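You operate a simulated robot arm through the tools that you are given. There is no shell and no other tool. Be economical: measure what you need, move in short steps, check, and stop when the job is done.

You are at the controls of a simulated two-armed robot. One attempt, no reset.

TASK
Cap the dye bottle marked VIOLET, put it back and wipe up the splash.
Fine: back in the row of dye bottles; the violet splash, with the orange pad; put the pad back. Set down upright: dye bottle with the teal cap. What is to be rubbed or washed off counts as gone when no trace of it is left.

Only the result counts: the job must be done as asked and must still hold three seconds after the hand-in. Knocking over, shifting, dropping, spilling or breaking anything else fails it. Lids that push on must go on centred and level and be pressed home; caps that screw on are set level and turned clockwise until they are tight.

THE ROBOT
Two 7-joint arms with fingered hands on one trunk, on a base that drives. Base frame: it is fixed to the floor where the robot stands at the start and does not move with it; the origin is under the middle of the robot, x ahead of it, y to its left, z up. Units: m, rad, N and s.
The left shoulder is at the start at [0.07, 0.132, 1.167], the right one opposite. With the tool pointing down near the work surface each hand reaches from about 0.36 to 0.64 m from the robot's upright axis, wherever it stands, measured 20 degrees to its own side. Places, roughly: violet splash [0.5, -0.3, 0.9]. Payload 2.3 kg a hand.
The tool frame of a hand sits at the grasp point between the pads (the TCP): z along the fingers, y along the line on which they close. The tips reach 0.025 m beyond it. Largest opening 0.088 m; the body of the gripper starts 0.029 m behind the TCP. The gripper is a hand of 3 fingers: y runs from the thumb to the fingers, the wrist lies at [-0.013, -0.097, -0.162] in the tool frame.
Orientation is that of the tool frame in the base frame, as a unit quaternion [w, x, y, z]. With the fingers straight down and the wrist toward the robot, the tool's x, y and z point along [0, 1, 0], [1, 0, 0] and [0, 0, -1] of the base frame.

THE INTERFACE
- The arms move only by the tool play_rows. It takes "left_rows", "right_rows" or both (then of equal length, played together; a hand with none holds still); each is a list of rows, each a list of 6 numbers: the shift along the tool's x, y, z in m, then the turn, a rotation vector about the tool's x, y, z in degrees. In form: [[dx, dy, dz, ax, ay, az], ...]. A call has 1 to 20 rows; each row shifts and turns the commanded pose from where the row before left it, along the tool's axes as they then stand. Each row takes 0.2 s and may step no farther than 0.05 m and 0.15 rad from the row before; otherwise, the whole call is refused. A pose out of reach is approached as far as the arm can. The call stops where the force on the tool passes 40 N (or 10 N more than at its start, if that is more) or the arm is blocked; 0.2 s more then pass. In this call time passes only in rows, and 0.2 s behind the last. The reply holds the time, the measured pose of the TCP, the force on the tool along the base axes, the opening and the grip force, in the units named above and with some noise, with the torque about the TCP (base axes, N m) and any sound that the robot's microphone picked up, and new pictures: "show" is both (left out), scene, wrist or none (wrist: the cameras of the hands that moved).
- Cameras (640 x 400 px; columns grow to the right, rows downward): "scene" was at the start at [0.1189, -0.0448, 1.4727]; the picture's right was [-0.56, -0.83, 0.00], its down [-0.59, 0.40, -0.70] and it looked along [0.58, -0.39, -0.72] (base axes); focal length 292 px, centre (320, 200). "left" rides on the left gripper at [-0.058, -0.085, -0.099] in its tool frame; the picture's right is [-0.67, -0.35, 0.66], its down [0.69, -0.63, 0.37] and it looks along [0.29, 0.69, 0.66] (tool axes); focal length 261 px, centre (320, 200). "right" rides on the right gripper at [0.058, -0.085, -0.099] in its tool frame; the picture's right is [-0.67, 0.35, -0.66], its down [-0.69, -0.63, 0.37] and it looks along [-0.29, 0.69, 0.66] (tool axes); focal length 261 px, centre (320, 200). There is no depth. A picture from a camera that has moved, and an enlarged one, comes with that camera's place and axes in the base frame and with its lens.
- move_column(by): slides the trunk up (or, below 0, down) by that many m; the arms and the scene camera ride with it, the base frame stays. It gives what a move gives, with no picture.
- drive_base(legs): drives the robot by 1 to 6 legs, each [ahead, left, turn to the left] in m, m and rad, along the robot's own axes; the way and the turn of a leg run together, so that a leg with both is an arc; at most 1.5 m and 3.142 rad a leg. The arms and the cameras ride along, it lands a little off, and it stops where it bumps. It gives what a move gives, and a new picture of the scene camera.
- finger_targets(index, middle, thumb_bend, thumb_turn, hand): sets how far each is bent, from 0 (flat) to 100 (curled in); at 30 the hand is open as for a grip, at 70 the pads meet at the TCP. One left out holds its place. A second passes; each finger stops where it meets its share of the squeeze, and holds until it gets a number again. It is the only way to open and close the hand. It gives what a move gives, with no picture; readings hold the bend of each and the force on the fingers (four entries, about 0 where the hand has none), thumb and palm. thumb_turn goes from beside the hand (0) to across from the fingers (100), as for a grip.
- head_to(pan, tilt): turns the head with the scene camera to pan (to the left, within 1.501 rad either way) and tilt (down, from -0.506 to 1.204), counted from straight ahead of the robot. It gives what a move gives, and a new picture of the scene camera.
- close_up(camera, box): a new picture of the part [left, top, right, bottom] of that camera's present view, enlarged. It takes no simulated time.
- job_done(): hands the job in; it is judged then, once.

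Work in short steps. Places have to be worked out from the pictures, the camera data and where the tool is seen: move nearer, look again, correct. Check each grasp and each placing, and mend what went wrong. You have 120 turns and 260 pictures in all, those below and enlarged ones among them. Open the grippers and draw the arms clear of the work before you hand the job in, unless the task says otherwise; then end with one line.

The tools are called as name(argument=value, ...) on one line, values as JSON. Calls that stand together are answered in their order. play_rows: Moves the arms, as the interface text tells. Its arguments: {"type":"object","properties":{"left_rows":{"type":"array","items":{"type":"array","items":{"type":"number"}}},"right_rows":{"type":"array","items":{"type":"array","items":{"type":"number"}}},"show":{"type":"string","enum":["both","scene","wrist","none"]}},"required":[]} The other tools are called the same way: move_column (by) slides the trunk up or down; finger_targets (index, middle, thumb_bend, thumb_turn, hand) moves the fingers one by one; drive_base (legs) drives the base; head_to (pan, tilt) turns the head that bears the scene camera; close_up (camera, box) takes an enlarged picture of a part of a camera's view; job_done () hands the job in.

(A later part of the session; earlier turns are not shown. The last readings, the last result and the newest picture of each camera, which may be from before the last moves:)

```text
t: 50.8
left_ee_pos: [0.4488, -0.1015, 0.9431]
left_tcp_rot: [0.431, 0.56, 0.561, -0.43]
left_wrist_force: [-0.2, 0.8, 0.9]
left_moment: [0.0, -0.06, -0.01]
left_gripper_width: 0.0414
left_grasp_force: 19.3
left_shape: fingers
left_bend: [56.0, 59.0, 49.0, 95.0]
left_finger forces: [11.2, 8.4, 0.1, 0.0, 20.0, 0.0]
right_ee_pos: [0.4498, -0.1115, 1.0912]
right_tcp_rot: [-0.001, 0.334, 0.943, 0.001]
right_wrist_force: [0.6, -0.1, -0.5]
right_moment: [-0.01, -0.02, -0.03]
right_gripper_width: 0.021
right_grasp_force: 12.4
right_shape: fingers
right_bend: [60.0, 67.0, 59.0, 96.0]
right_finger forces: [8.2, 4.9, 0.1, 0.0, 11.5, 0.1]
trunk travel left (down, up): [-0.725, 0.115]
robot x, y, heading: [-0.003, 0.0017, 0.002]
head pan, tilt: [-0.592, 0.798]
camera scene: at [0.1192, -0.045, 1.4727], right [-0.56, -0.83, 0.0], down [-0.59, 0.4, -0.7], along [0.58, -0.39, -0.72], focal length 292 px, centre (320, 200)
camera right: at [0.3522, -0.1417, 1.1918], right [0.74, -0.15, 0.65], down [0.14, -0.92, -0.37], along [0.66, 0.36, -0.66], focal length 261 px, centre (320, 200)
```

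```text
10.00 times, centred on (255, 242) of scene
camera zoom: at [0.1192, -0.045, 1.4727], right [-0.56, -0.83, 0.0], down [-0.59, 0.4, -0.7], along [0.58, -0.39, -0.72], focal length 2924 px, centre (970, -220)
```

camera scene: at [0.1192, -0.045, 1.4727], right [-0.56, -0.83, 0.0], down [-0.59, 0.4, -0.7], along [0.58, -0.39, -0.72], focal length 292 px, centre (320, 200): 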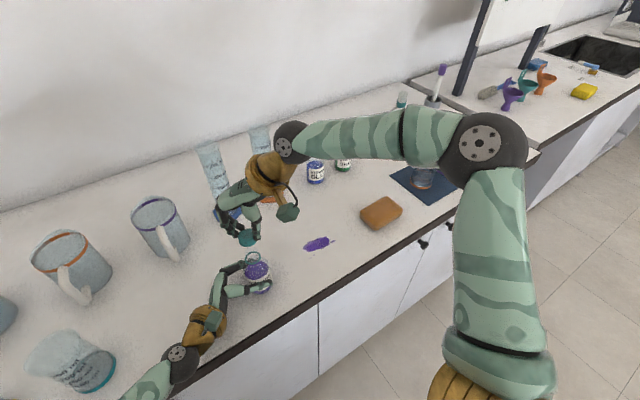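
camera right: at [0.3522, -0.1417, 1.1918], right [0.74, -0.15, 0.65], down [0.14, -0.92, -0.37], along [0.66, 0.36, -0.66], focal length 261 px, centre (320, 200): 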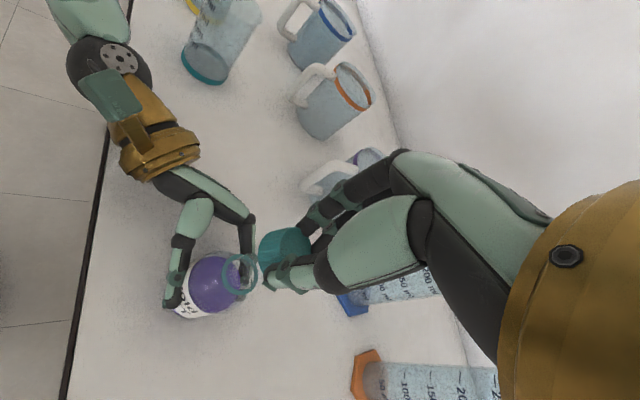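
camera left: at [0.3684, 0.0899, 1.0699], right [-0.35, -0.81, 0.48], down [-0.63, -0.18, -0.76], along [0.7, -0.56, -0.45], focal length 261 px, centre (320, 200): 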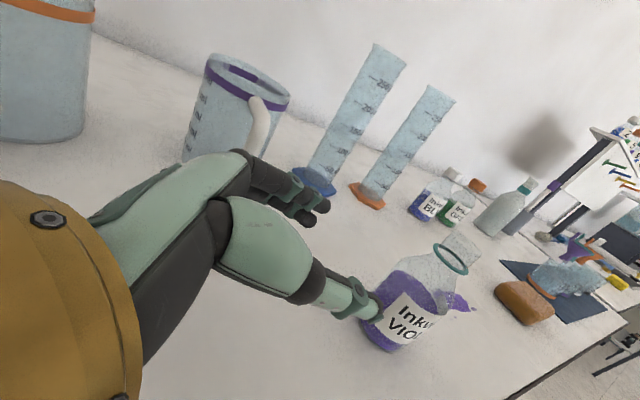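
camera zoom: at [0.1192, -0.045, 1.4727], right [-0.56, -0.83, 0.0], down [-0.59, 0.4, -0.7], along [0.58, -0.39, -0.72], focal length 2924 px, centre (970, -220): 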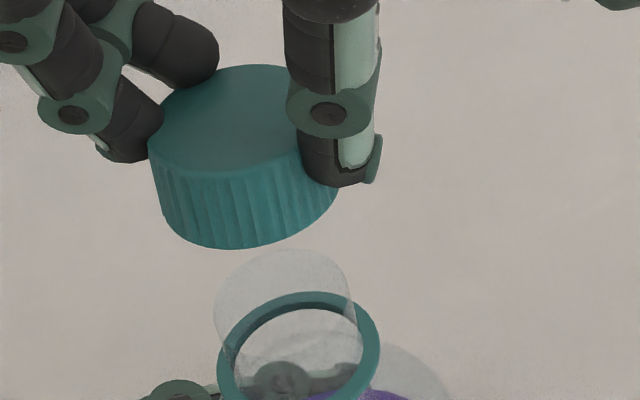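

The left view shows the cap tilted several degrees in the grip after the handover. I'll set it down on a clear spot, opening down, so the table levels it, and then regrasp it cleanly.

play_rows(right_rows=[[-0.008, -0.0364, 0, 0, 0, 0], [-0.008, -0.0364, 0, 0, 0, 0], [-0.008, -0.0364, 0, 0, 0, 0], [0, 0, 0.04, 0, 0, 0], [0, 0, 0.04, 0, 0, 0], [0, 0, 0.04, 0, 0, 0], [0, 0, 0.02, 0, 0, 0]], show="scene")

close_up(camera="right", box=[200, 180, 380, 320])

close_up(camera="left", box=[360, 100, 640, 300])

```text
t: 52.4
left_ee_pos: [0.4492, -0.101, 0.942]
left_tcp_rot: [0.431, 0.561, 0.561, -0.43]
left_wrist_force: [-0.4, 0.1, 0.7]
left_moment: [-0.01, -0.05, -0.02]
left_gripper_width: 0.0413
left_grasp_force: 20.3
left_shape: fingers
left_bend: [56.0, 59.0, 49.0, 95.0]
left_finger forces: [11.2, 8.6, 0.0, 0.0, 19.9, 0.1]
right_ee_pos: [0.399, -0.2108, 0.9502]
right_tcp_rot: [0.0, 0.334, 0.943, 0.0]
right_wrist_force: [0.3, -0.2, -0.5]
right_moment: [-0.01, 0.0, -0.01]
right_gripper_width: 0.021
right_grasp_force: 14.1
right_shape: fingers
right_bend: [60.0, 67.0, 59.0, 96.0]
right_finger forces: [8.5, 8.4, 0.0, 0.0, 11.4, 0.0]
trunk travel left (down, up): [-0.725, 0.115]
robot x, y, heading: [-0.0009, -0.0031, -0.003]
head pan, tilt: [-0.592, 0.798]
camera scene: at [0.119, -0.0448, 1.4727], right [-0.56, -0.83, 0.0], down [-0.59, 0.4, -0.7], along [0.58, -0.39, -0.72], focal length 292 px, centre (320, 200)
```

scene: 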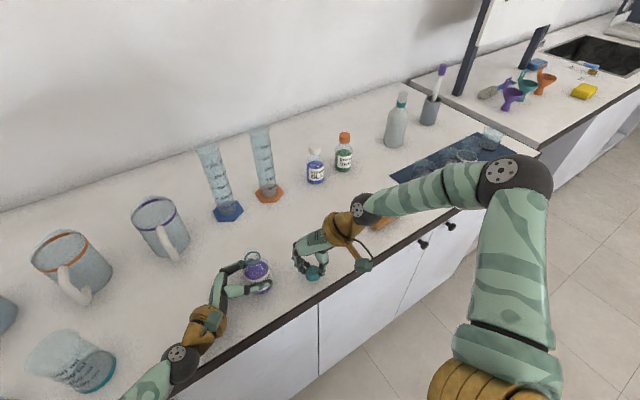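

```text
2.86 times, centred on (290, 250) of right
camera zoom: at [0.3008, -0.2403, 1.0504], right [0.74, -0.15, 0.66], down [0.14, -0.92, -0.37], along [0.66, 0.36, -0.66], focal length 745 px, centre (406, 57)
```

zoom: 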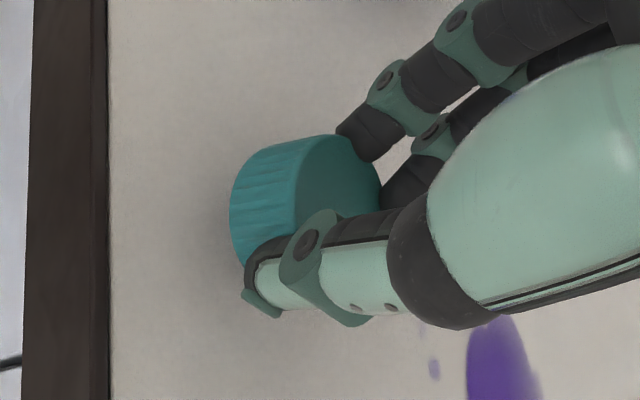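

```text
2.00 times, centred on (500, 200) of left
camera zoom: at [0.3652, -0.0205, 1.0231], right [-0.35, -0.81, 0.48], down [-0.63, -0.18, -0.76], along [0.7, -0.56, -0.45], focal length 521 px, centre (-40, 200)
```

zoom: 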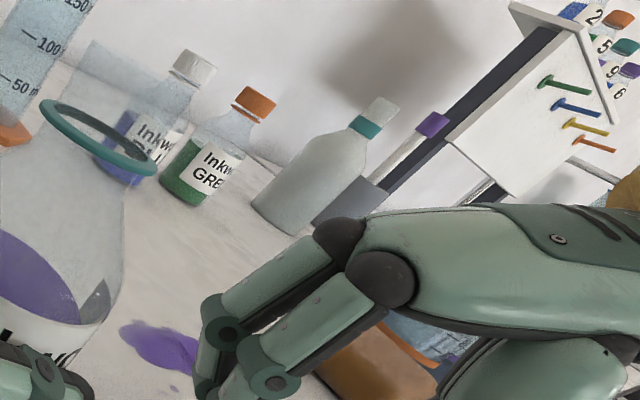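

I lower the last centimetre slowly until the cap touches the table.

play_rows(right_rows=[[0, 0, 0.005, 0, 0, 0], [0, 0, 0.003, 0, 0, 0], [0, 0, 0.002, 0, 0, 0]], show="none")

```text
t: 53.2
left_ee_pos: [0.4488, -0.1002, 0.943]
left_tcp_rot: [0.43, 0.561, 0.562, -0.43]
left_wrist_force: [-0.3, 0.0, 1.4]
left_moment: [-0.03, -0.04, -0.01]
left_gripper_width: 0.0416
left_grasp_force: 19.7
left_shape: fingers
left_bend: [56.0, 59.0, 49.0, 95.0]
left_finger forces: [11.2, 8.5, 0.1, 0.0, 19.9, 0.1]
right_ee_pos: [0.3992, -0.2106, 0.9414]
right_tcp_rot: [-0.001, 0.333, 0.943, 0.0]
right_wrist_force: [-0.7, -0.3, 0.9]
right_moment: [0.0, -0.01, 0.01]
right_gripper_width: 0.0211
right_grasp_force: 14.4
right_shape: fingers
right_bend: [60.0, 67.0, 59.0, 96.0]
right_finger forces: [8.5, 8.5, 0.1, 0.0, 11.4, 0.0]
trunk travel left (down, up): [-0.725, 0.115]
robot x, y, heading: [0.0018, 0.001, 0.001]
head pan, tilt: [-0.592, 0.798]
```

play_rows(right_rows=[[0, 0, 0.002, 0, 0, 0], [0, 0, 0.002, 0, 0, 0]], show="none")

```text
t: 53.8
left_ee_pos: [0.449, -0.0985, 0.9429]
left_tcp_rot: [0.432, 0.56, 0.561, -0.43]
left_wrist_force: [-0.5, -0.1, 0.7]
left_moment: [-0.01, -0.01, 0.01]
left_gripper_width: 0.0414
left_grasp_force: 19.6
left_shape: fingers
left_bend: [56.0, 59.0, 49.0, 95.0]
left_finger forces: [11.3, 8.6, 0.0, 0.0, 19.8, 0.1]
right_ee_pos: [0.3992, -0.2106, 0.9384]
right_tcp_rot: [0.0, 0.333, 0.943, 0.001]
right_wrist_force: [0.3, 2.2, 7.2]
right_moment: [0.03, -0.06, 0.03]
right_gripper_width: 0.0212
right_grasp_force: 15.4
right_shape: fingers
right_bend: [60.0, 67.0, 59.0, 95.0]
right_finger forces: [8.0, 10.8, 0.0, 0.1, 12.3, 0.0]
trunk travel left (down, up): [-0.725, 0.115]
robot x, y, heading: [0.0025, -0.0013, 0.003]
head pan, tilt: [-0.592, 0.798]
```

Contact reads 7 N. I open the right hand gently so the cap settles flat, then look.

finger_targets(hand="right", index=46, middle=46, thumb_bend=46)

close_up(camera="right", box=[200, 180, 380, 320])

close_up(camera="scene", box=[280, 240, 350, 290])

```text
t: 54.8
left_ee_pos: [0.4492, -0.1004, 0.9432]
left_tcp_rot: [0.431, 0.561, 0.561, -0.43]
left_wrist_force: [0.6, -1.0, -0.5]
left_moment: [-0.01, -0.02, -0.03]
left_gripper_width: 0.0412
left_grasp_force: 19.6
left_shape: fingers
left_bend: [56.0, 59.0, 49.0, 95.0]
left_finger forces: [11.2, 8.6, 0.0, 0.0, 19.9, 0.1]
right_ee_pos: [0.3982, -0.2105, 0.938]
right_tcp_rot: [-0.001, 0.334, 0.943, 0.0]
right_wrist_force: [-0.8, -0.8, -0.3]
right_moment: [0.01, -0.02, 0.0]
right_gripper_width: 0.0498
right_grasp_force: 0.1
right_shape: fingers
right_bend: [46.0, 46.0, 46.0, 97.0]
right_finger forces: [0.0, 0.0, 0.0, 0.0, 0.1, 0.1]
trunk travel left (down, up): [-0.725, 0.115]
robot x, y, heading: [-0.0019, 0.002, -0.002]
head pan, tilt: [-0.592, 0.798]
```

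```text
2.86 times, centred on (290, 250) of right
camera zoom: at [0.301, -0.241, 1.0377], right [0.74, -0.15, 0.66], down [0.14, -0.92, -0.37], along [0.66, 0.36, -0.66], focal length 745 px, centre (406, 57)
```

zoom: 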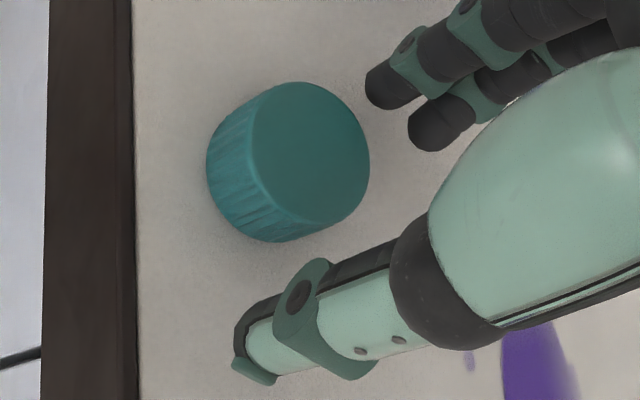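

```text
8.00 times, centred on (315, 265) of scene
camera zoom: at [0.1189, -0.0447, 1.4727], right [-0.56, -0.83, 0.0], down [-0.59, 0.4, -0.7], along [0.58, -0.39, -0.72], focal length 2339 px, centre (360, -320)
```

zoom: 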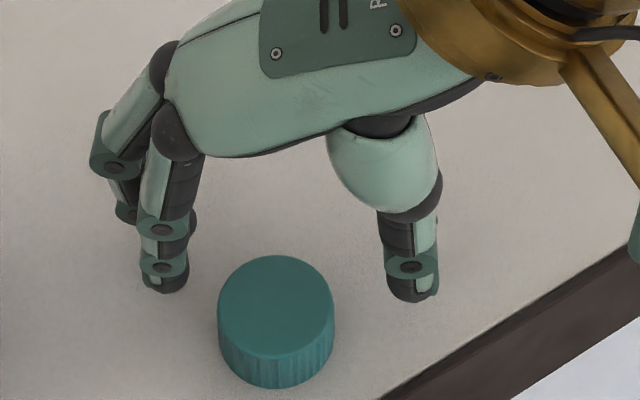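

The cap stands flat, opening down, at about [0.3925, -0.200], and is only about 12–13 mm high. I recentre over it with a deeper grip and regrasp.

play_rows(right_rows=[[0.0105, 0.0045, 0, 0, 0, 0], [0, 0, 0.005, 0, 0, 0], [0, 0, 0.004, 0, 0, 0]], show="none")

close_up(camera="right", box=[200, 180, 380, 320])

close_up(camera="scene", box=[280, 240, 350, 290])

```text
t: 55.6
left_ee_pos: [0.4499, -0.1006, 0.942]
left_tcp_rot: [0.431, 0.56, 0.561, -0.431]
left_wrist_force: [-0.6, -0.1, -0.1]
left_moment: [-0.02, -0.05, 0.01]
left_gripper_width: 0.0415
left_grasp_force: 19.8
left_shape: fingers
left_bend: [56.0, 59.0, 49.0, 95.0]
left_finger forces: [11.3, 8.6, 0.0, 0.0, 19.8, 0.0]
right_ee_pos: [0.3943, -0.2008, 0.9296]
right_tcp_rot: [-0.001, 0.334, 0.943, 0.001]
right_wrist_force: [0.8, -0.6, 3.3]
right_moment: [0.06, -0.1, -0.01]
right_gripper_width: 0.0501
right_grasp_force: 1.4
right_shape: fingers
right_bend: [46.0, 46.0, 46.0, 97.0]
right_finger forces: [0.0, 2.8, 0.1, 0.0, 0.1, 0.0]
trunk travel left (down, up): [-0.725, 0.115]
robot x, y, heading: [-0.0006, 0.0004, 0.0]
head pan, tilt: [-0.592, 0.798]
```

```text
2.86 times, centred on (290, 250) of right
camera zoom: at [0.2963, -0.2306, 1.0292], right [0.74, -0.15, 0.66], down [0.14, -0.92, -0.37], along [0.66, 0.36, -0.66], focal length 745 px, centre (406, 57)
```

zoom: 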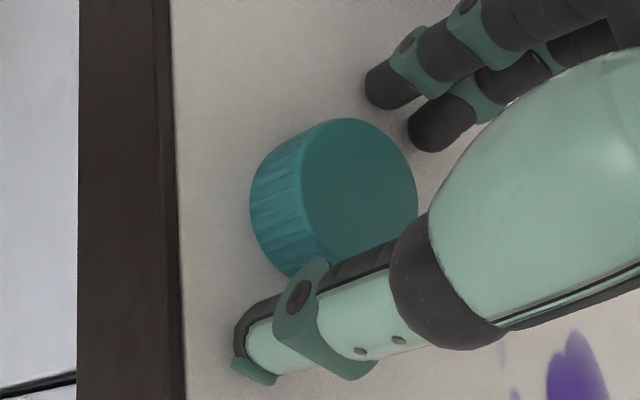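

```text
8.00 times, centred on (315, 265) of scene
camera zoom: at [0.1184, -0.0445, 1.4728], right [-0.56, -0.83, 0.0], down [-0.59, 0.4, -0.7], along [0.58, -0.39, -0.72], focal length 2339 px, centre (360, -320)
```

zoom: 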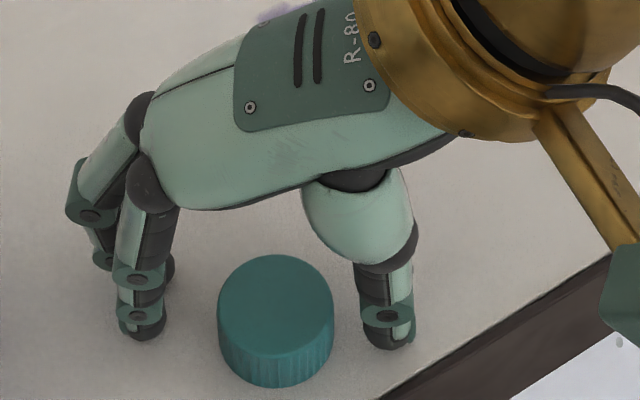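

The middle fingertip just touches the table, so I raise 2 mm, trim the centring, and close.

play_rows(right_rows=[[0.002, 0.0015, -0.0025, 0, 0, 0]], show="none")

finger_targets(hand="right", index=70, middle=70, thumb_bend=70)

close_up(camera="right", box=[200, 180, 380, 320])

close_up(camera="scene", box=[280, 240, 350, 290])

```text
t: 56.0
left_ee_pos: [0.4489, -0.1011, 0.9427]
left_tcp_rot: [0.431, 0.561, 0.561, -0.429]
left_wrist_force: [0.7, 0.3, 0.3]
left_moment: [0.0, -0.01, 0.01]
left_gripper_width: 0.0416
left_grasp_force: 19.9
left_shape: fingers
left_bend: [56.0, 59.0, 49.0, 95.0]
left_finger forces: [11.2, 8.6, 0.0, 0.1, 19.9, 0.0]
right_ee_pos: [0.3915, -0.1985, 0.9318]
right_tcp_rot: [-0.001, 0.334, 0.943, 0.0]
right_wrist_force: [-0.1, 0.6, 0.0]
right_moment: [-0.02, -0.02, -0.02]
right_gripper_width: 0.05
right_grasp_force: 0.0
right_shape: fingers
right_bend: [46.0, 46.0, 46.0, 97.0]
right_finger forces: [0.1, 0.1, 0.0, 0.0, 0.0, 0.0]
trunk travel left (down, up): [-0.725, 0.115]
robot x, y, heading: [-0.0055, 0.0022, 0.002]
head pan, tilt: [-0.592, 0.798]
```

```text
t: 57.0
left_ee_pos: [0.4496, -0.1005, 0.9429]
left_tcp_rot: [0.431, 0.561, 0.562, -0.43]
left_wrist_force: [0.3, -0.7, 0.0]
left_moment: [0.01, -0.03, -0.06]
left_gripper_width: 0.0418
left_grasp_force: 20.2
left_shape: fingers
left_bend: [56.0, 59.0, 49.0, 95.0]
left_finger forces: [11.0, 8.4, 0.0, 0.0, 19.9, 0.1]
right_ee_pos: [0.3938, -0.1982, 0.9308]
right_tcp_rot: [0.0, 0.334, 0.942, 0.0]
right_wrist_force: [-0.2, -0.9, 0.0]
right_moment: [-0.01, 0.0, -0.02]
right_gripper_width: 0.0232
right_grasp_force: 9.8
right_shape: fingers
right_bend: [60.0, 65.0, 58.0, 96.0]
right_finger forces: [5.9, 4.1, 0.0, 0.1, 10.0, 0.0]
trunk travel left (down, up): [-0.725, 0.115]
robot x, y, heading: [0.0001, -0.0011, 0.0]
head pan, tilt: [-0.592, 0.798]
```

```text
2.86 times, centred on (290, 250) of right
camera zoom: at [0.2951, -0.2282, 1.0313], right [0.74, -0.15, 0.66], down [0.14, -0.92, -0.37], along [0.66, 0.36, -0.66], focal length 745 px, centre (406, 57)
```

zoom: 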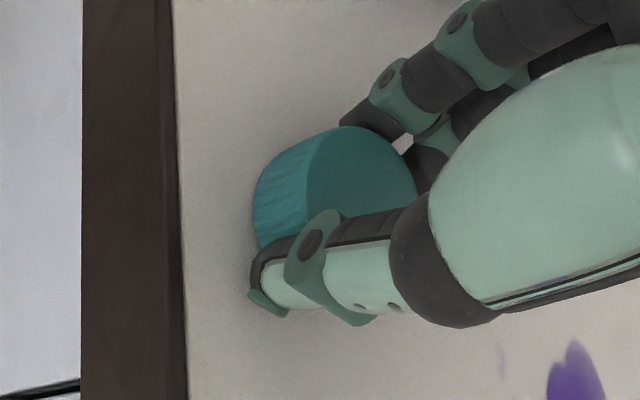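

```text
8.00 times, centred on (315, 265) of scene
camera zoom: at [0.1188, -0.0447, 1.4727], right [-0.56, -0.83, 0.0], down [-0.59, 0.4, -0.7], along [0.58, -0.39, -0.72], focal length 2339 px, centre (360, -320)
```

zoom: 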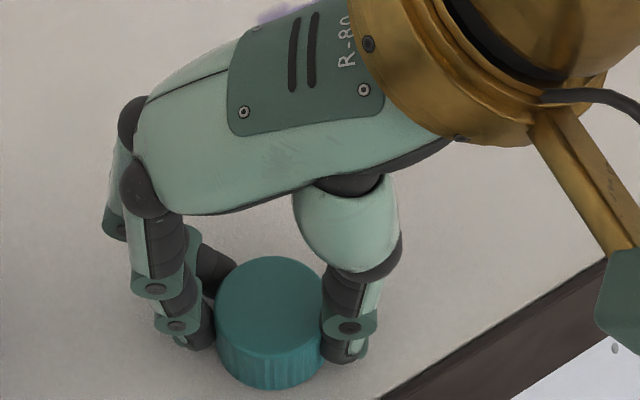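

The grip is good, with the cap level. I lift it and carry it over the neck again.

play_rows(right_rows=[[0, 0, -0.02, 0, 0, 0], [0, 0, -0.04, 0, 0, 0], [0, 0, -0.045, 0, 0, 0], [0, 0, -0.04, 0, 0, 0], [0.0041, 0.0346, 0, 0, 0, 0], [0.0041, 0.0346, 0, 0, 0, 0], [0.0041, 0.0346, 0, 0, 0, 0]], show="none")

close_up(camera="left", box=[360, 0, 640, 200])

close_up(camera="scene", box=[230, 217, 290, 272])

```text
t: 58.6
left_ee_pos: [0.4488, -0.1002, 0.9424]
left_tcp_rot: [0.431, 0.56, 0.561, -0.431]
left_wrist_force: [-0.6, -0.1, 0.7]
left_moment: [-0.03, -0.06, 0.01]
left_gripper_width: 0.0415
left_grasp_force: 19.5
left_shape: fingers
left_bend: [56.0, 59.0, 49.0, 95.0]
left_finger forces: [11.2, 8.6, 0.1, 0.0, 19.9, 0.0]
right_ee_pos: [0.4511, -0.1091, 1.0746]
right_tcp_rot: [-0.001, 0.334, 0.943, 0.0]
right_wrist_force: [-0.6, -1.3, -0.4]
right_moment: [-0.02, 0.0, -0.04]
right_gripper_width: 0.0229
right_grasp_force: 9.4
right_shape: fingers
right_bend: [61.0, 65.0, 58.0, 96.0]
right_finger forces: [5.9, 4.1, 0.0, 0.1, 10.0, 0.0]
trunk travel left (down, up): [-0.725, 0.115]
robot x, y, heading: [-0.0025, -0.0008, -0.0]
head pan, tilt: [-0.592, 0.798]
```

```text
2.00 times, centred on (500, 100) of left
camera zoom: at [0.3657, -0.0197, 1.023], right [-0.35, -0.81, 0.48], down [-0.63, -0.18, -0.76], along [0.7, -0.56, -0.45], focal length 521 px, centre (-40, 400)
```

zoom: 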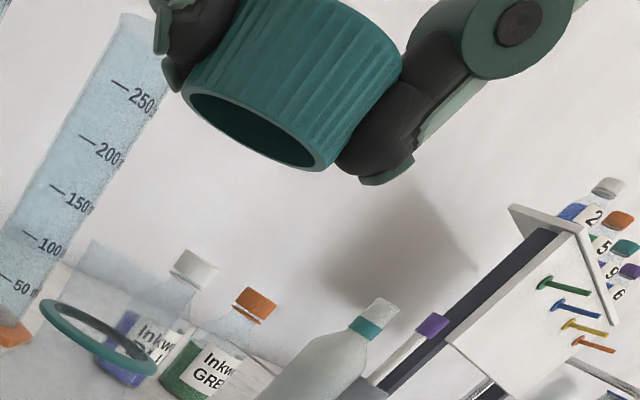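

```text
7.27 times, centred on (260, 244) of scene
camera zoom: at [0.1198, -0.0435, 1.4727], right [-0.56, -0.83, 0.0], down [-0.59, 0.4, -0.7], along [0.58, -0.39, -0.72], focal length 2127 px, centre (756, -124)
```

zoom: 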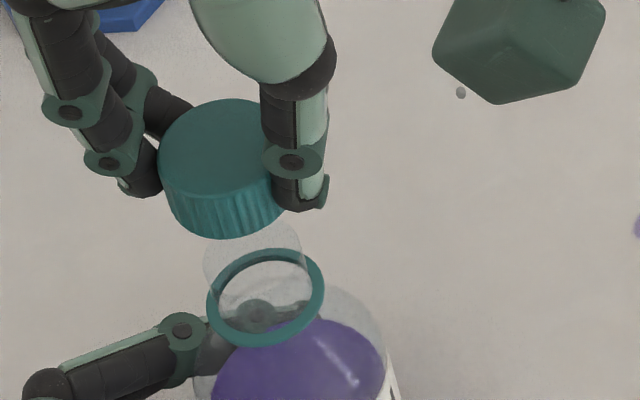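

Both views now show the cap level and aligned with the neck to within 1 mm. I lower to contact.

play_rows(right_rows=[[0, 0, 0.012, 0, 0, 0], [0, 0, 0.01, 0, 0, 0], [0, 0, 0.004, 0, 0, 0], [0, 0, 0.002, 0, 0, 0], [0, 0, 0.002, 0, 0, 0]], show="none")

close_up(camera="left", box=[300, 0, 580, 200])

close_up(camera="scene", box=[230, 217, 290, 272])

```text
t: 59.8
left_ee_pos: [0.45, -0.1011, 0.9429]
left_tcp_rot: [0.431, 0.561, 0.561, -0.43]
left_wrist_force: [0.2, 0.1, 0.1]
left_moment: [0.03, -0.02, -0.01]
left_gripper_width: 0.0414
left_grasp_force: 19.2
left_shape: fingers
left_bend: [56.0, 59.0, 49.0, 95.0]
left_finger forces: [11.1, 8.5, 0.1, 0.0, 19.6, 0.0]
right_ee_pos: [0.4491, -0.1085, 1.0458]
right_tcp_rot: [-0.001, 0.333, 0.943, 0.0]
right_wrist_force: [0.6, -0.1, 0.5]
right_moment: [0.02, 0.0, -0.01]
right_gripper_width: 0.0224
right_grasp_force: 10.4
right_shape: fingers
right_bend: [61.0, 65.0, 58.0, 96.0]
right_finger forces: [5.8, 4.0, 0.1, 0.1, 10.0, 0.1]
trunk travel left (down, up): [-0.725, 0.115]
robot x, y, heading: [-0.0005, -0.0008, 0.002]
head pan, tilt: [-0.592, 0.798]
```

```text
2.00 times, centred on (440, 100) of left
camera zoom: at [0.3652, -0.0204, 1.023], right [-0.35, -0.81, 0.48], down [-0.63, -0.18, -0.76], along [0.7, -0.56, -0.45], focal length 521 px, centre (80, 400)
```

zoom: 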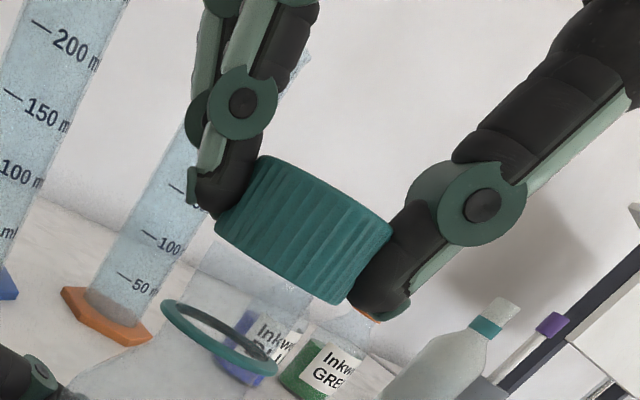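

```text
7.27 times, centred on (260, 244) of scene
camera zoom: at [0.119, -0.0446, 1.4727], right [-0.56, -0.83, 0.0], down [-0.59, 0.4, -0.7], along [0.58, -0.39, -0.72], focal length 2127 px, centre (756, -124)
```

zoom: 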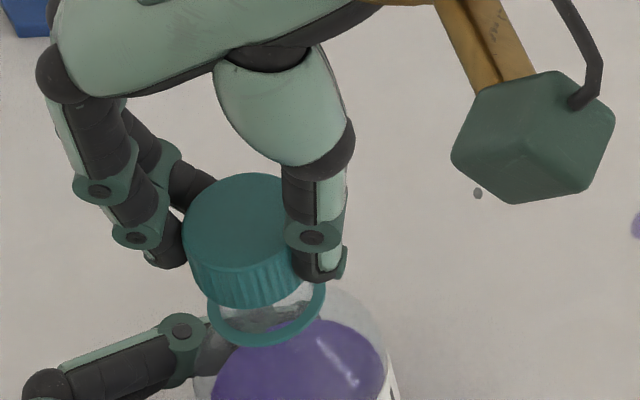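

The cap is aligned just above the neck. I make contact and start turning clockwise in a short chunk.

play_rows(right_rows=[[0, 0.0008, 0.002, 0, 0, 0], [0, 0, 0.002, 0, 0, 0]], show="none")

play_rows(right_rows=[[-0.0003, -0.0001, 0.0004, 0, 0, 8.5], [-0.0003, -0.0001, 0.0004, 0, 0, 8.5], [-0.0003, -0.0001, 0.0004, 0, 0, 8.5], [-0.0003, -0.0001, 0.0004, 0, 0, 8.5]], show="none")

close_up(camera="left", box=[300, 0, 580, 200])

```text
t: 60.4
left_ee_pos: [0.448, -0.1016, 0.9429]
left_tcp_rot: [0.431, 0.561, 0.561, -0.43]
left_wrist_force: [2.1, -0.6, -0.5]
left_moment: [0.09, -0.01, 0.02]
left_gripper_width: 0.0414
left_grasp_force: 20.0
left_shape: fingers
left_bend: [56.0, 59.0, 49.0, 95.0]
left_finger forces: [11.8, 8.4, 0.1, 0.1, 19.0, 0.0]
right_ee_pos: [0.4506, -0.1104, 1.0413]
right_tcp_rot: [0.001, 0.334, 0.943, 0.001]
right_wrist_force: [-1.3, 0.2, 4.8]
right_moment: [0.0, -0.01, 0.01]
right_gripper_width: 0.0227
right_grasp_force: 10.2
right_shape: fingers
right_bend: [61.0, 65.0, 58.0, 96.0]
right_finger forces: [5.8, 4.7, 0.1, 0.1, 10.6, 0.1]
trunk travel left (down, up): [-0.725, 0.115]
robot x, y, heading: [0.003, -0.0025, 0.003]
head pan, tilt: [-0.592, 0.798]
```

```text
t: 61.4
left_ee_pos: [0.4488, -0.0991, 0.9432]
left_tcp_rot: [0.431, 0.561, 0.561, -0.43]
left_wrist_force: [-0.4, 0.1, 0.0]
left_moment: [-0.03, -0.07, 0.02]
left_gripper_width: 0.0413
left_grasp_force: 19.9
left_shape: fingers
left_bend: [56.0, 60.0, 49.0, 96.0]
left_finger forces: [11.0, 8.4, 0.0, 0.0, 20.0, 0.1]
right_ee_pos: [0.4505, -0.1097, 1.0411]
right_tcp_rot: [-0.002, 0.596, 0.803, 0.0]
right_wrist_force: [-0.3, -0.6, -0.5]
right_moment: [0.02, -0.01, -0.04]
right_gripper_width: 0.0228
right_grasp_force: 10.2
right_shape: fingers
right_bend: [61.0, 65.0, 59.0, 96.0]
right_finger forces: [6.3, 3.8, 0.0, 0.0, 9.9, 0.0]
trunk travel left (down, up): [-0.725, 0.115]
robot x, y, heading: [-0.0015, 0.0014, -0.001]
head pan, tilt: [-0.592, 0.798]
```

```text
2.00 times, centred on (440, 100) of left
camera zoom: at [0.3651, -0.0196, 1.0231], right [-0.35, -0.81, 0.48], down [-0.63, -0.18, -0.76], along [0.7, -0.56, -0.45], focal length 521 px, centre (80, 400)
```

zoom: 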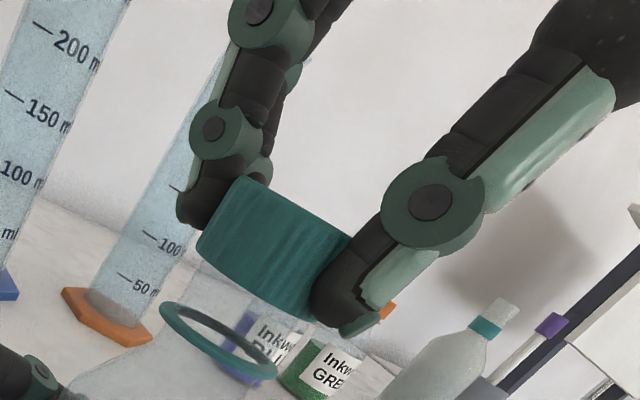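

The force fell from 5 N to 0 while turning, which suggests the thread is engaging. I continue.

play_rows(right_rows=[[-0.0003, -0.0001, 0.0006, 0, 0, 8.5], [-0.0003, -0.0001, 0.0006, 0, 0, 8.5], [-0.0003, -0.0001, 0.0006, 0, 0, 8.5], [-0.0003, -0.0001, 0.0006, 0, 0, 8.5]], show="none")

close_up(camera="left", box=[300, 0, 580, 200])

close_up(camera="scene", box=[230, 217, 290, 272])

```text
t: 62.4
left_ee_pos: [0.4504, -0.0999, 0.9415]
left_tcp_rot: [0.431, 0.56, 0.562, -0.43]
left_wrist_force: [0.3, 0.4, -0.4]
left_moment: [0.01, -0.02, -0.02]
left_gripper_width: 0.0412
left_grasp_force: 19.7
left_shape: fingers
left_bend: [56.0, 60.0, 49.0, 95.0]
left_finger forces: [11.3, 8.0, 0.1, 0.0, 19.7, 0.1]
right_ee_pos: [0.451, -0.1153, 1.0384]
right_tcp_rot: [-0.011, 0.81, 0.587, 0.007]
right_wrist_force: [0.7, 0.4, 0.5]
right_moment: [-0.01, 0.02, -0.01]
right_gripper_width: 0.0227
right_grasp_force: 9.6
right_shape: fingers
right_bend: [61.0, 66.0, 59.0, 96.0]
right_finger forces: [5.8, 3.7, 0.1, 0.0, 9.6, 0.0]
trunk travel left (down, up): [-0.725, 0.115]
robot x, y, heading: [0.0013, -0.0006, -0.002]
head pan, tilt: [-0.592, 0.798]
```

```text
2.00 times, centred on (440, 100) of left
camera zoom: at [0.3652, -0.0204, 1.0231], right [-0.35, -0.81, 0.48], down [-0.63, -0.18, -0.76], along [0.7, -0.56, -0.45], focal length 521 px, centre (80, 400)
```

zoom: 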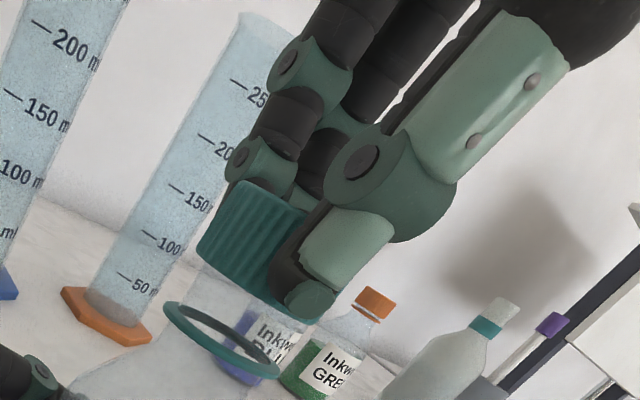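

```text
7.27 times, centred on (260, 244) of scene
camera zoom: at [0.119, -0.0447, 1.4727], right [-0.56, -0.83, 0.0], down [-0.59, 0.4, -0.7], along [0.58, -0.39, -0.72], focal length 2127 px, centre (756, -124)
```

zoom: 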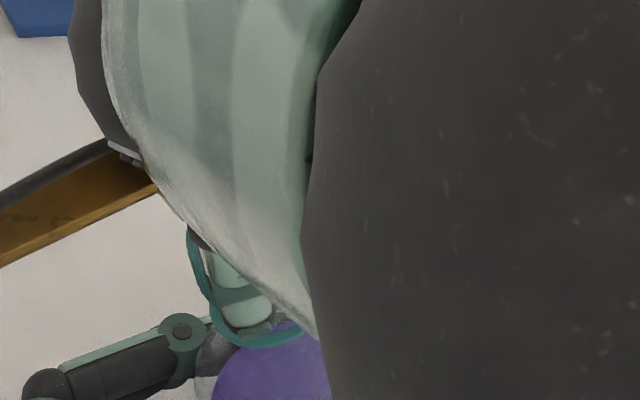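

The hand drifts near +18° yaw, so I stop here. I release the cap and check that it sits on the neck.

finger_targets(hand="right", index=46, middle=46, thumb_bend=46)

close_up(camera="left", box=[300, 50, 500, 200])

close_up(camera="right", box=[200, 150, 420, 320])

```text
t: 63.4
left_ee_pos: [0.4495, -0.1011, 0.9429]
left_tcp_rot: [0.432, 0.56, 0.561, -0.43]
left_wrist_force: [0.0, 0.3, 0.2]
left_moment: [0.0, -0.04, 0.02]
left_gripper_width: 0.0414
left_grasp_force: 19.9
left_shape: fingers
left_bend: [56.0, 60.0, 49.0, 95.0]
left_finger forces: [11.2, 8.3, 0.0, 0.0, 19.8, 0.0]
right_ee_pos: [0.4499, -0.1132, 1.0402]
right_tcp_rot: [-0.011, 0.807, 0.59, 0.008]
right_wrist_force: [-0.2, 0.6, 0.7]
right_moment: [0.0, -0.03, 0.0]
right_gripper_width: 0.0502
right_grasp_force: 0.0
right_shape: fingers
right_bend: [46.0, 46.0, 46.0, 97.0]
right_finger forces: [0.1, 0.0, 0.0, 0.0, 0.1, 0.0]
trunk travel left (down, up): [-0.725, 0.115]
robot x, y, heading: [-0.0001, 0.0017, -0.005]
head pan, tilt: [-0.592, 0.798]
```

```text
2.67 times, centred on (400, 125) of left
camera zoom: at [0.3651, -0.0203, 1.0231], right [-0.35, -0.81, 0.48], down [-0.63, -0.18, -0.76], along [0.7, -0.56, -0.45], focal length 695 px, centre (107, 400)
```

zoom: 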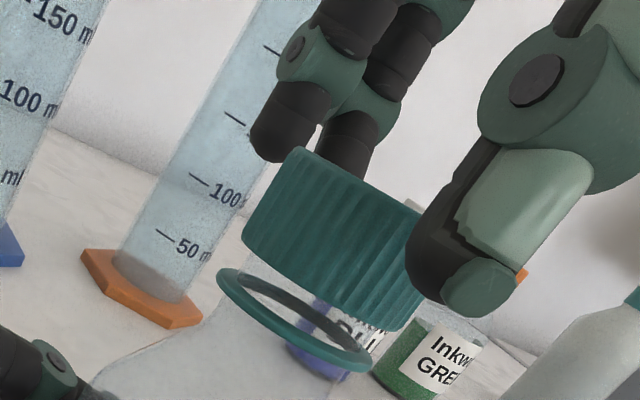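

```text
2.35 times, centred on (310, 235) of right
camera zoom: at [0.3879, -0.0351, 1.1437], right [0.13, -0.76, 0.64], down [-0.81, -0.45, -0.38], along [0.58, -0.47, -0.67], focal length 613 px, centre (344, 118)
```

zoom: 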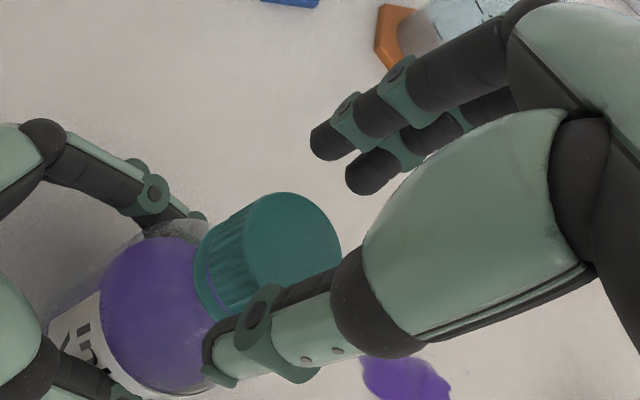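

The cap sits on the neck, roughly level. I rotate the open hand back counterclockwise and check centring before regripping.

play_rows(right_rows=[[0, 0, 0, 0, 0, -8.5], [0, 0, 0, 0, 0, -8.5], [0, 0, 0, 0, 0, -8.5], [0, 0, 0, 0, 0, -8.5], [0, 0, 0, 0, 0, -8.5], [0, 0, 0, 0, 0, -8.5], [0, 0, 0, 0, 0, -8.5], [0, 0, 0, 0, 0, -8.5], [0, 0, 0, 0, 0, -8.5]], show="none")

close_up(camera="scene", box=[230, 222, 290, 277])

close_up(camera="left", box=[300, 50, 500, 200])

close_up(camera="right", box=[200, 150, 420, 320])

```text
t: 65.4
left_ee_pos: [0.4507, -0.1007, 0.9422]
left_tcp_rot: [0.431, 0.561, 0.561, -0.43]
left_wrist_force: [0.4, 0.4, 0.2]
left_moment: [-0.01, -0.04, -0.01]
left_gripper_width: 0.0413
left_grasp_force: 19.8
left_shape: fingers
left_bend: [56.0, 60.0, 49.0, 95.0]
left_finger forces: [11.1, 8.1, 0.0, 0.0, 19.7, 0.1]
right_ee_pos: [0.4498, -0.112, 1.0378]
right_tcp_rot: [-0.001, 0.262, 0.965, 0.001]
right_wrist_force: [-0.1, -0.7, 0.9]
right_moment: [0.01, 0.02, 0.0]
right_gripper_width: 0.0499
right_grasp_force: 0.1
right_shape: fingers
right_bend: [46.0, 46.0, 46.0, 97.0]
right_finger forces: [0.0, 0.0, 0.0, 0.2, 0.0, 0.0]
trunk travel left (down, up): [-0.725, 0.115]
robot x, y, heading: [0.0011, -0.0004, 0.003]
head pan, tilt: [-0.592, 0.798]
```

```text
7.27 times, centred on (260, 250) of scene
camera zoom: at [0.1191, -0.0448, 1.4727], right [-0.56, -0.83, 0.0], down [-0.59, 0.4, -0.7], along [0.58, -0.39, -0.72], focal length 2127 px, centre (756, -160)
```

zoom: 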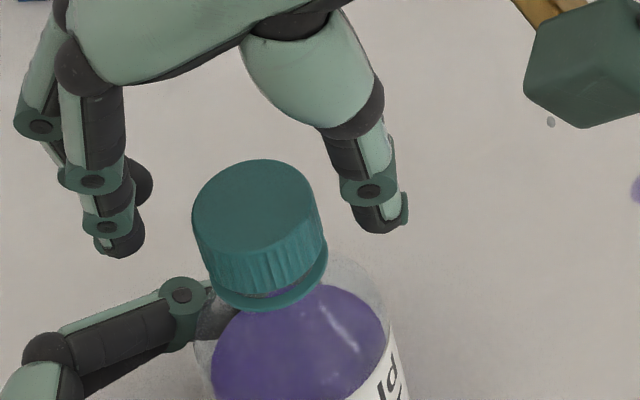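

```text
2.67 times, centred on (400, 125) of left
camera zoom: at [0.3652, -0.0206, 1.0231], right [-0.35, -0.81, 0.48], down [-0.63, -0.18, -0.76], along [0.7, -0.56, -0.45], focal length 695 px, centre (107, 400)
```

zoom: 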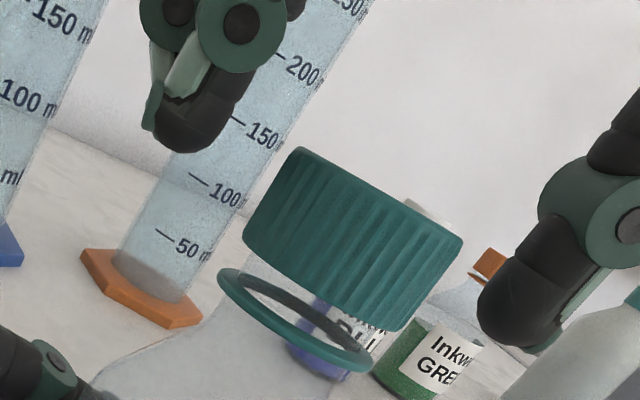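

```text
2.35 times, centred on (310, 235) of right
camera zoom: at [0.3574, -0.1564, 1.1384], right [0.75, -0.04, 0.66], down [0.27, -0.89, -0.37], along [0.6, 0.46, -0.66], focal length 613 px, centre (344, 118)
```

zoom: 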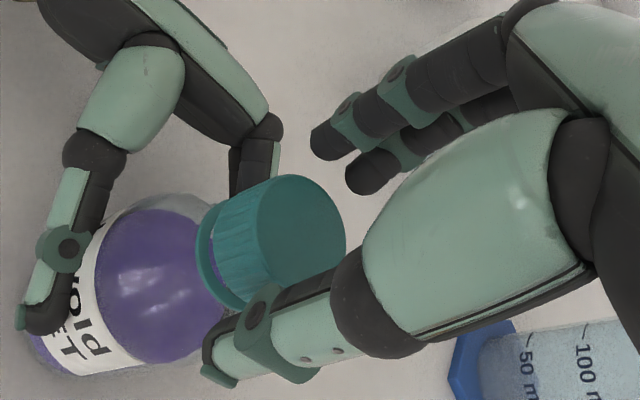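

The cap is level and centred on the neck and already about 5 mm lower, so the thread has engaged. I recentre the hand, regrip and turn another 68°.

play_rows(right_rows=[[0.0018, 0.001, 0.002, 0, 0, 0]], show="none")

finger_targets(hand="right", index=70, middle=70, thumb_bend=70)

play_rows(right_rows=[[-0.0003, -0.0001, 0.0004, 0, 0, 8.5], [-0.0003, -0.0001, 0.0004, 0, 0, 8.5], [-0.0003, -0.0001, 0.0004, 0, 0, 8.5], [-0.0003, -0.0001, 0.0004, 0, 0, 8.5]], show="none")

play_rows(right_rows=[[-0.0003, -0.0001, 0.0004, 0, 0, 8.5], [-0.0003, -0.0001, 0.0004, 0, 0, 8.5], [-0.0003, -0.0001, 0.0004, 0, 0, 8.5]], show="none")

close_up(camera="left", box=[300, 50, 500, 200])

```text
t: 65.8
left_ee_pos: [0.4486, -0.1003, 0.9421]
left_tcp_rot: [0.431, 0.56, 0.561, -0.431]
left_wrist_force: [0.3, 0.2, -0.1]
left_moment: [0.01, -0.03, -0.01]
left_gripper_width: 0.0415
left_grasp_force: 19.4
left_shape: fingers
left_bend: [56.0, 60.0, 49.0, 95.0]
left_finger forces: [11.2, 8.3, 0.0, 0.1, 19.6, 0.0]
right_ee_pos: [0.4483, -0.1103, 1.0358]
right_tcp_rot: [-0.001, 0.263, 0.965, 0.001]
right_wrist_force: [-0.2, 0.1, 0.1]
right_moment: [0.0, -0.01, -0.02]
right_gripper_width: 0.05
right_grasp_force: 0.1
right_shape: fingers
right_bend: [46.0, 46.0, 46.0, 97.0]
right_finger forces: [0.1, 0.1, 0.0, 0.1, 0.0, 0.0]
trunk travel left (down, up): [-0.725, 0.115]
robot x, y, heading: [0.0006, -0.0017, 0.002]
head pan, tilt: [-0.592, 0.798]
```

```text
t: 66.8
left_ee_pos: [0.4495, -0.1014, 0.9424]
left_tcp_rot: [0.432, 0.561, 0.561, -0.43]
left_wrist_force: [-0.6, -0.1, 0.5]
left_moment: [0.01, -0.07, -0.03]
left_gripper_width: 0.0414
left_grasp_force: 19.5
left_shape: fingers
left_bend: [56.0, 60.0, 49.0, 96.0]
left_finger forces: [10.8, 8.2, 0.1, 0.0, 20.2, 0.0]
right_ee_pos: [0.448, -0.1111, 1.0354]
right_tcp_rot: [0.0, 0.263, 0.965, 0.0]
right_wrist_force: [0.9, -0.4, -0.4]
right_moment: [-0.01, 0.0, 0.01]
right_gripper_width: 0.0219
right_grasp_force: 8.6
right_shape: fingers
right_bend: [61.0, 65.0, 59.0, 96.0]
right_finger forces: [4.7, 4.5, 0.1, 0.1, 8.4, 0.1]
trunk travel left (down, up): [-0.725, 0.115]
robot x, y, heading: [0.0026, -0.0026, -0.001]
head pan, tilt: [-0.592, 0.798]
```

```text
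t: 67.8
left_ee_pos: [0.4483, -0.0999, 0.9418]
left_tcp_rot: [0.431, 0.56, 0.561, -0.431]
left_wrist_force: [-0.1, -0.6, 0.5]
left_moment: [0.02, -0.02, -0.06]
left_gripper_width: 0.0416
left_grasp_force: 19.8
left_shape: fingers
left_bend: [56.0, 60.0, 49.0, 96.0]
left_finger forces: [11.4, 8.5, 0.0, 0.1, 20.0, 0.1]
right_ee_pos: [0.4491, -0.1103, 1.0338]
right_tcp_rot: [0.001, 0.536, 0.844, -0.001]
right_wrist_force: [-0.2, 0.0, 0.5]
right_moment: [0.04, 0.01, 0.05]
right_gripper_width: 0.0218
right_grasp_force: 8.6
right_shape: fingers
right_bend: [61.0, 65.0, 59.0, 97.0]
right_finger forces: [4.9, 4.4, 0.0, 0.0, 8.6, 0.1]
trunk travel left (down, up): [-0.725, 0.115]
robot x, y, heading: [-0.0015, -0.0037, 0.001]
head pan, tilt: [-0.592, 0.798]
```

```text
t: 68.6
left_ee_pos: [0.4486, -0.1008, 0.9423]
left_tcp_rot: [0.431, 0.56, 0.562, -0.43]
left_wrist_force: [1.1, -1.7, -0.2]
left_moment: [0.04, -0.1, -0.04]
left_gripper_width: 0.0414
left_grasp_force: 20.0
left_shape: fingers
left_bend: [56.0, 60.0, 49.0, 96.0]
left_finger forces: [11.9, 9.1, 0.0, 0.1, 19.7, 0.1]
right_ee_pos: [0.4494, -0.1127, 1.0333]
right_tcp_rot: [-0.001, 0.708, 0.706, 0.001]
right_wrist_force: [-1.1, 0.3, 4.8]
right_moment: [-0.02, 0.05, 0.06]
right_gripper_width: 0.0215
right_grasp_force: 9.3
right_shape: fingers
right_bend: [62.0, 65.0, 59.0, 97.0]
right_finger forces: [4.9, 4.2, 0.0, 0.1, 9.5, 0.1]
trunk travel left (down, up): [-0.725, 0.115]
robot x, y, heading: [-0.0047, 0.0003, -0.005]
head pan, tilt: [-0.592, 0.798]
```

```text
2.67 times, centred on (400, 125) of left
camera zoom: at [0.3646, -0.0198, 1.0232], right [-0.35, -0.81, 0.48], down [-0.63, -0.18, -0.76], along [0.7, -0.56, -0.45], focal length 695 px, centre (107, 400)
```

zoom: 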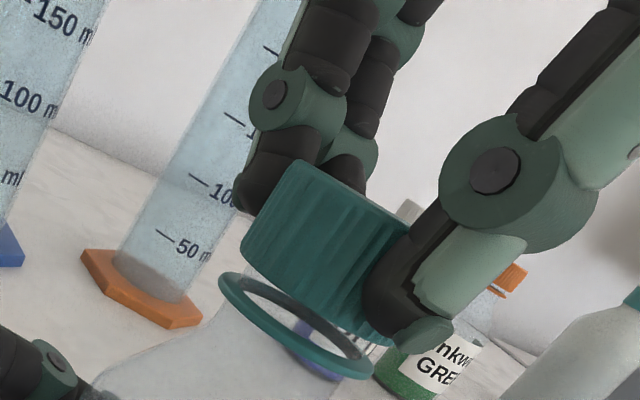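

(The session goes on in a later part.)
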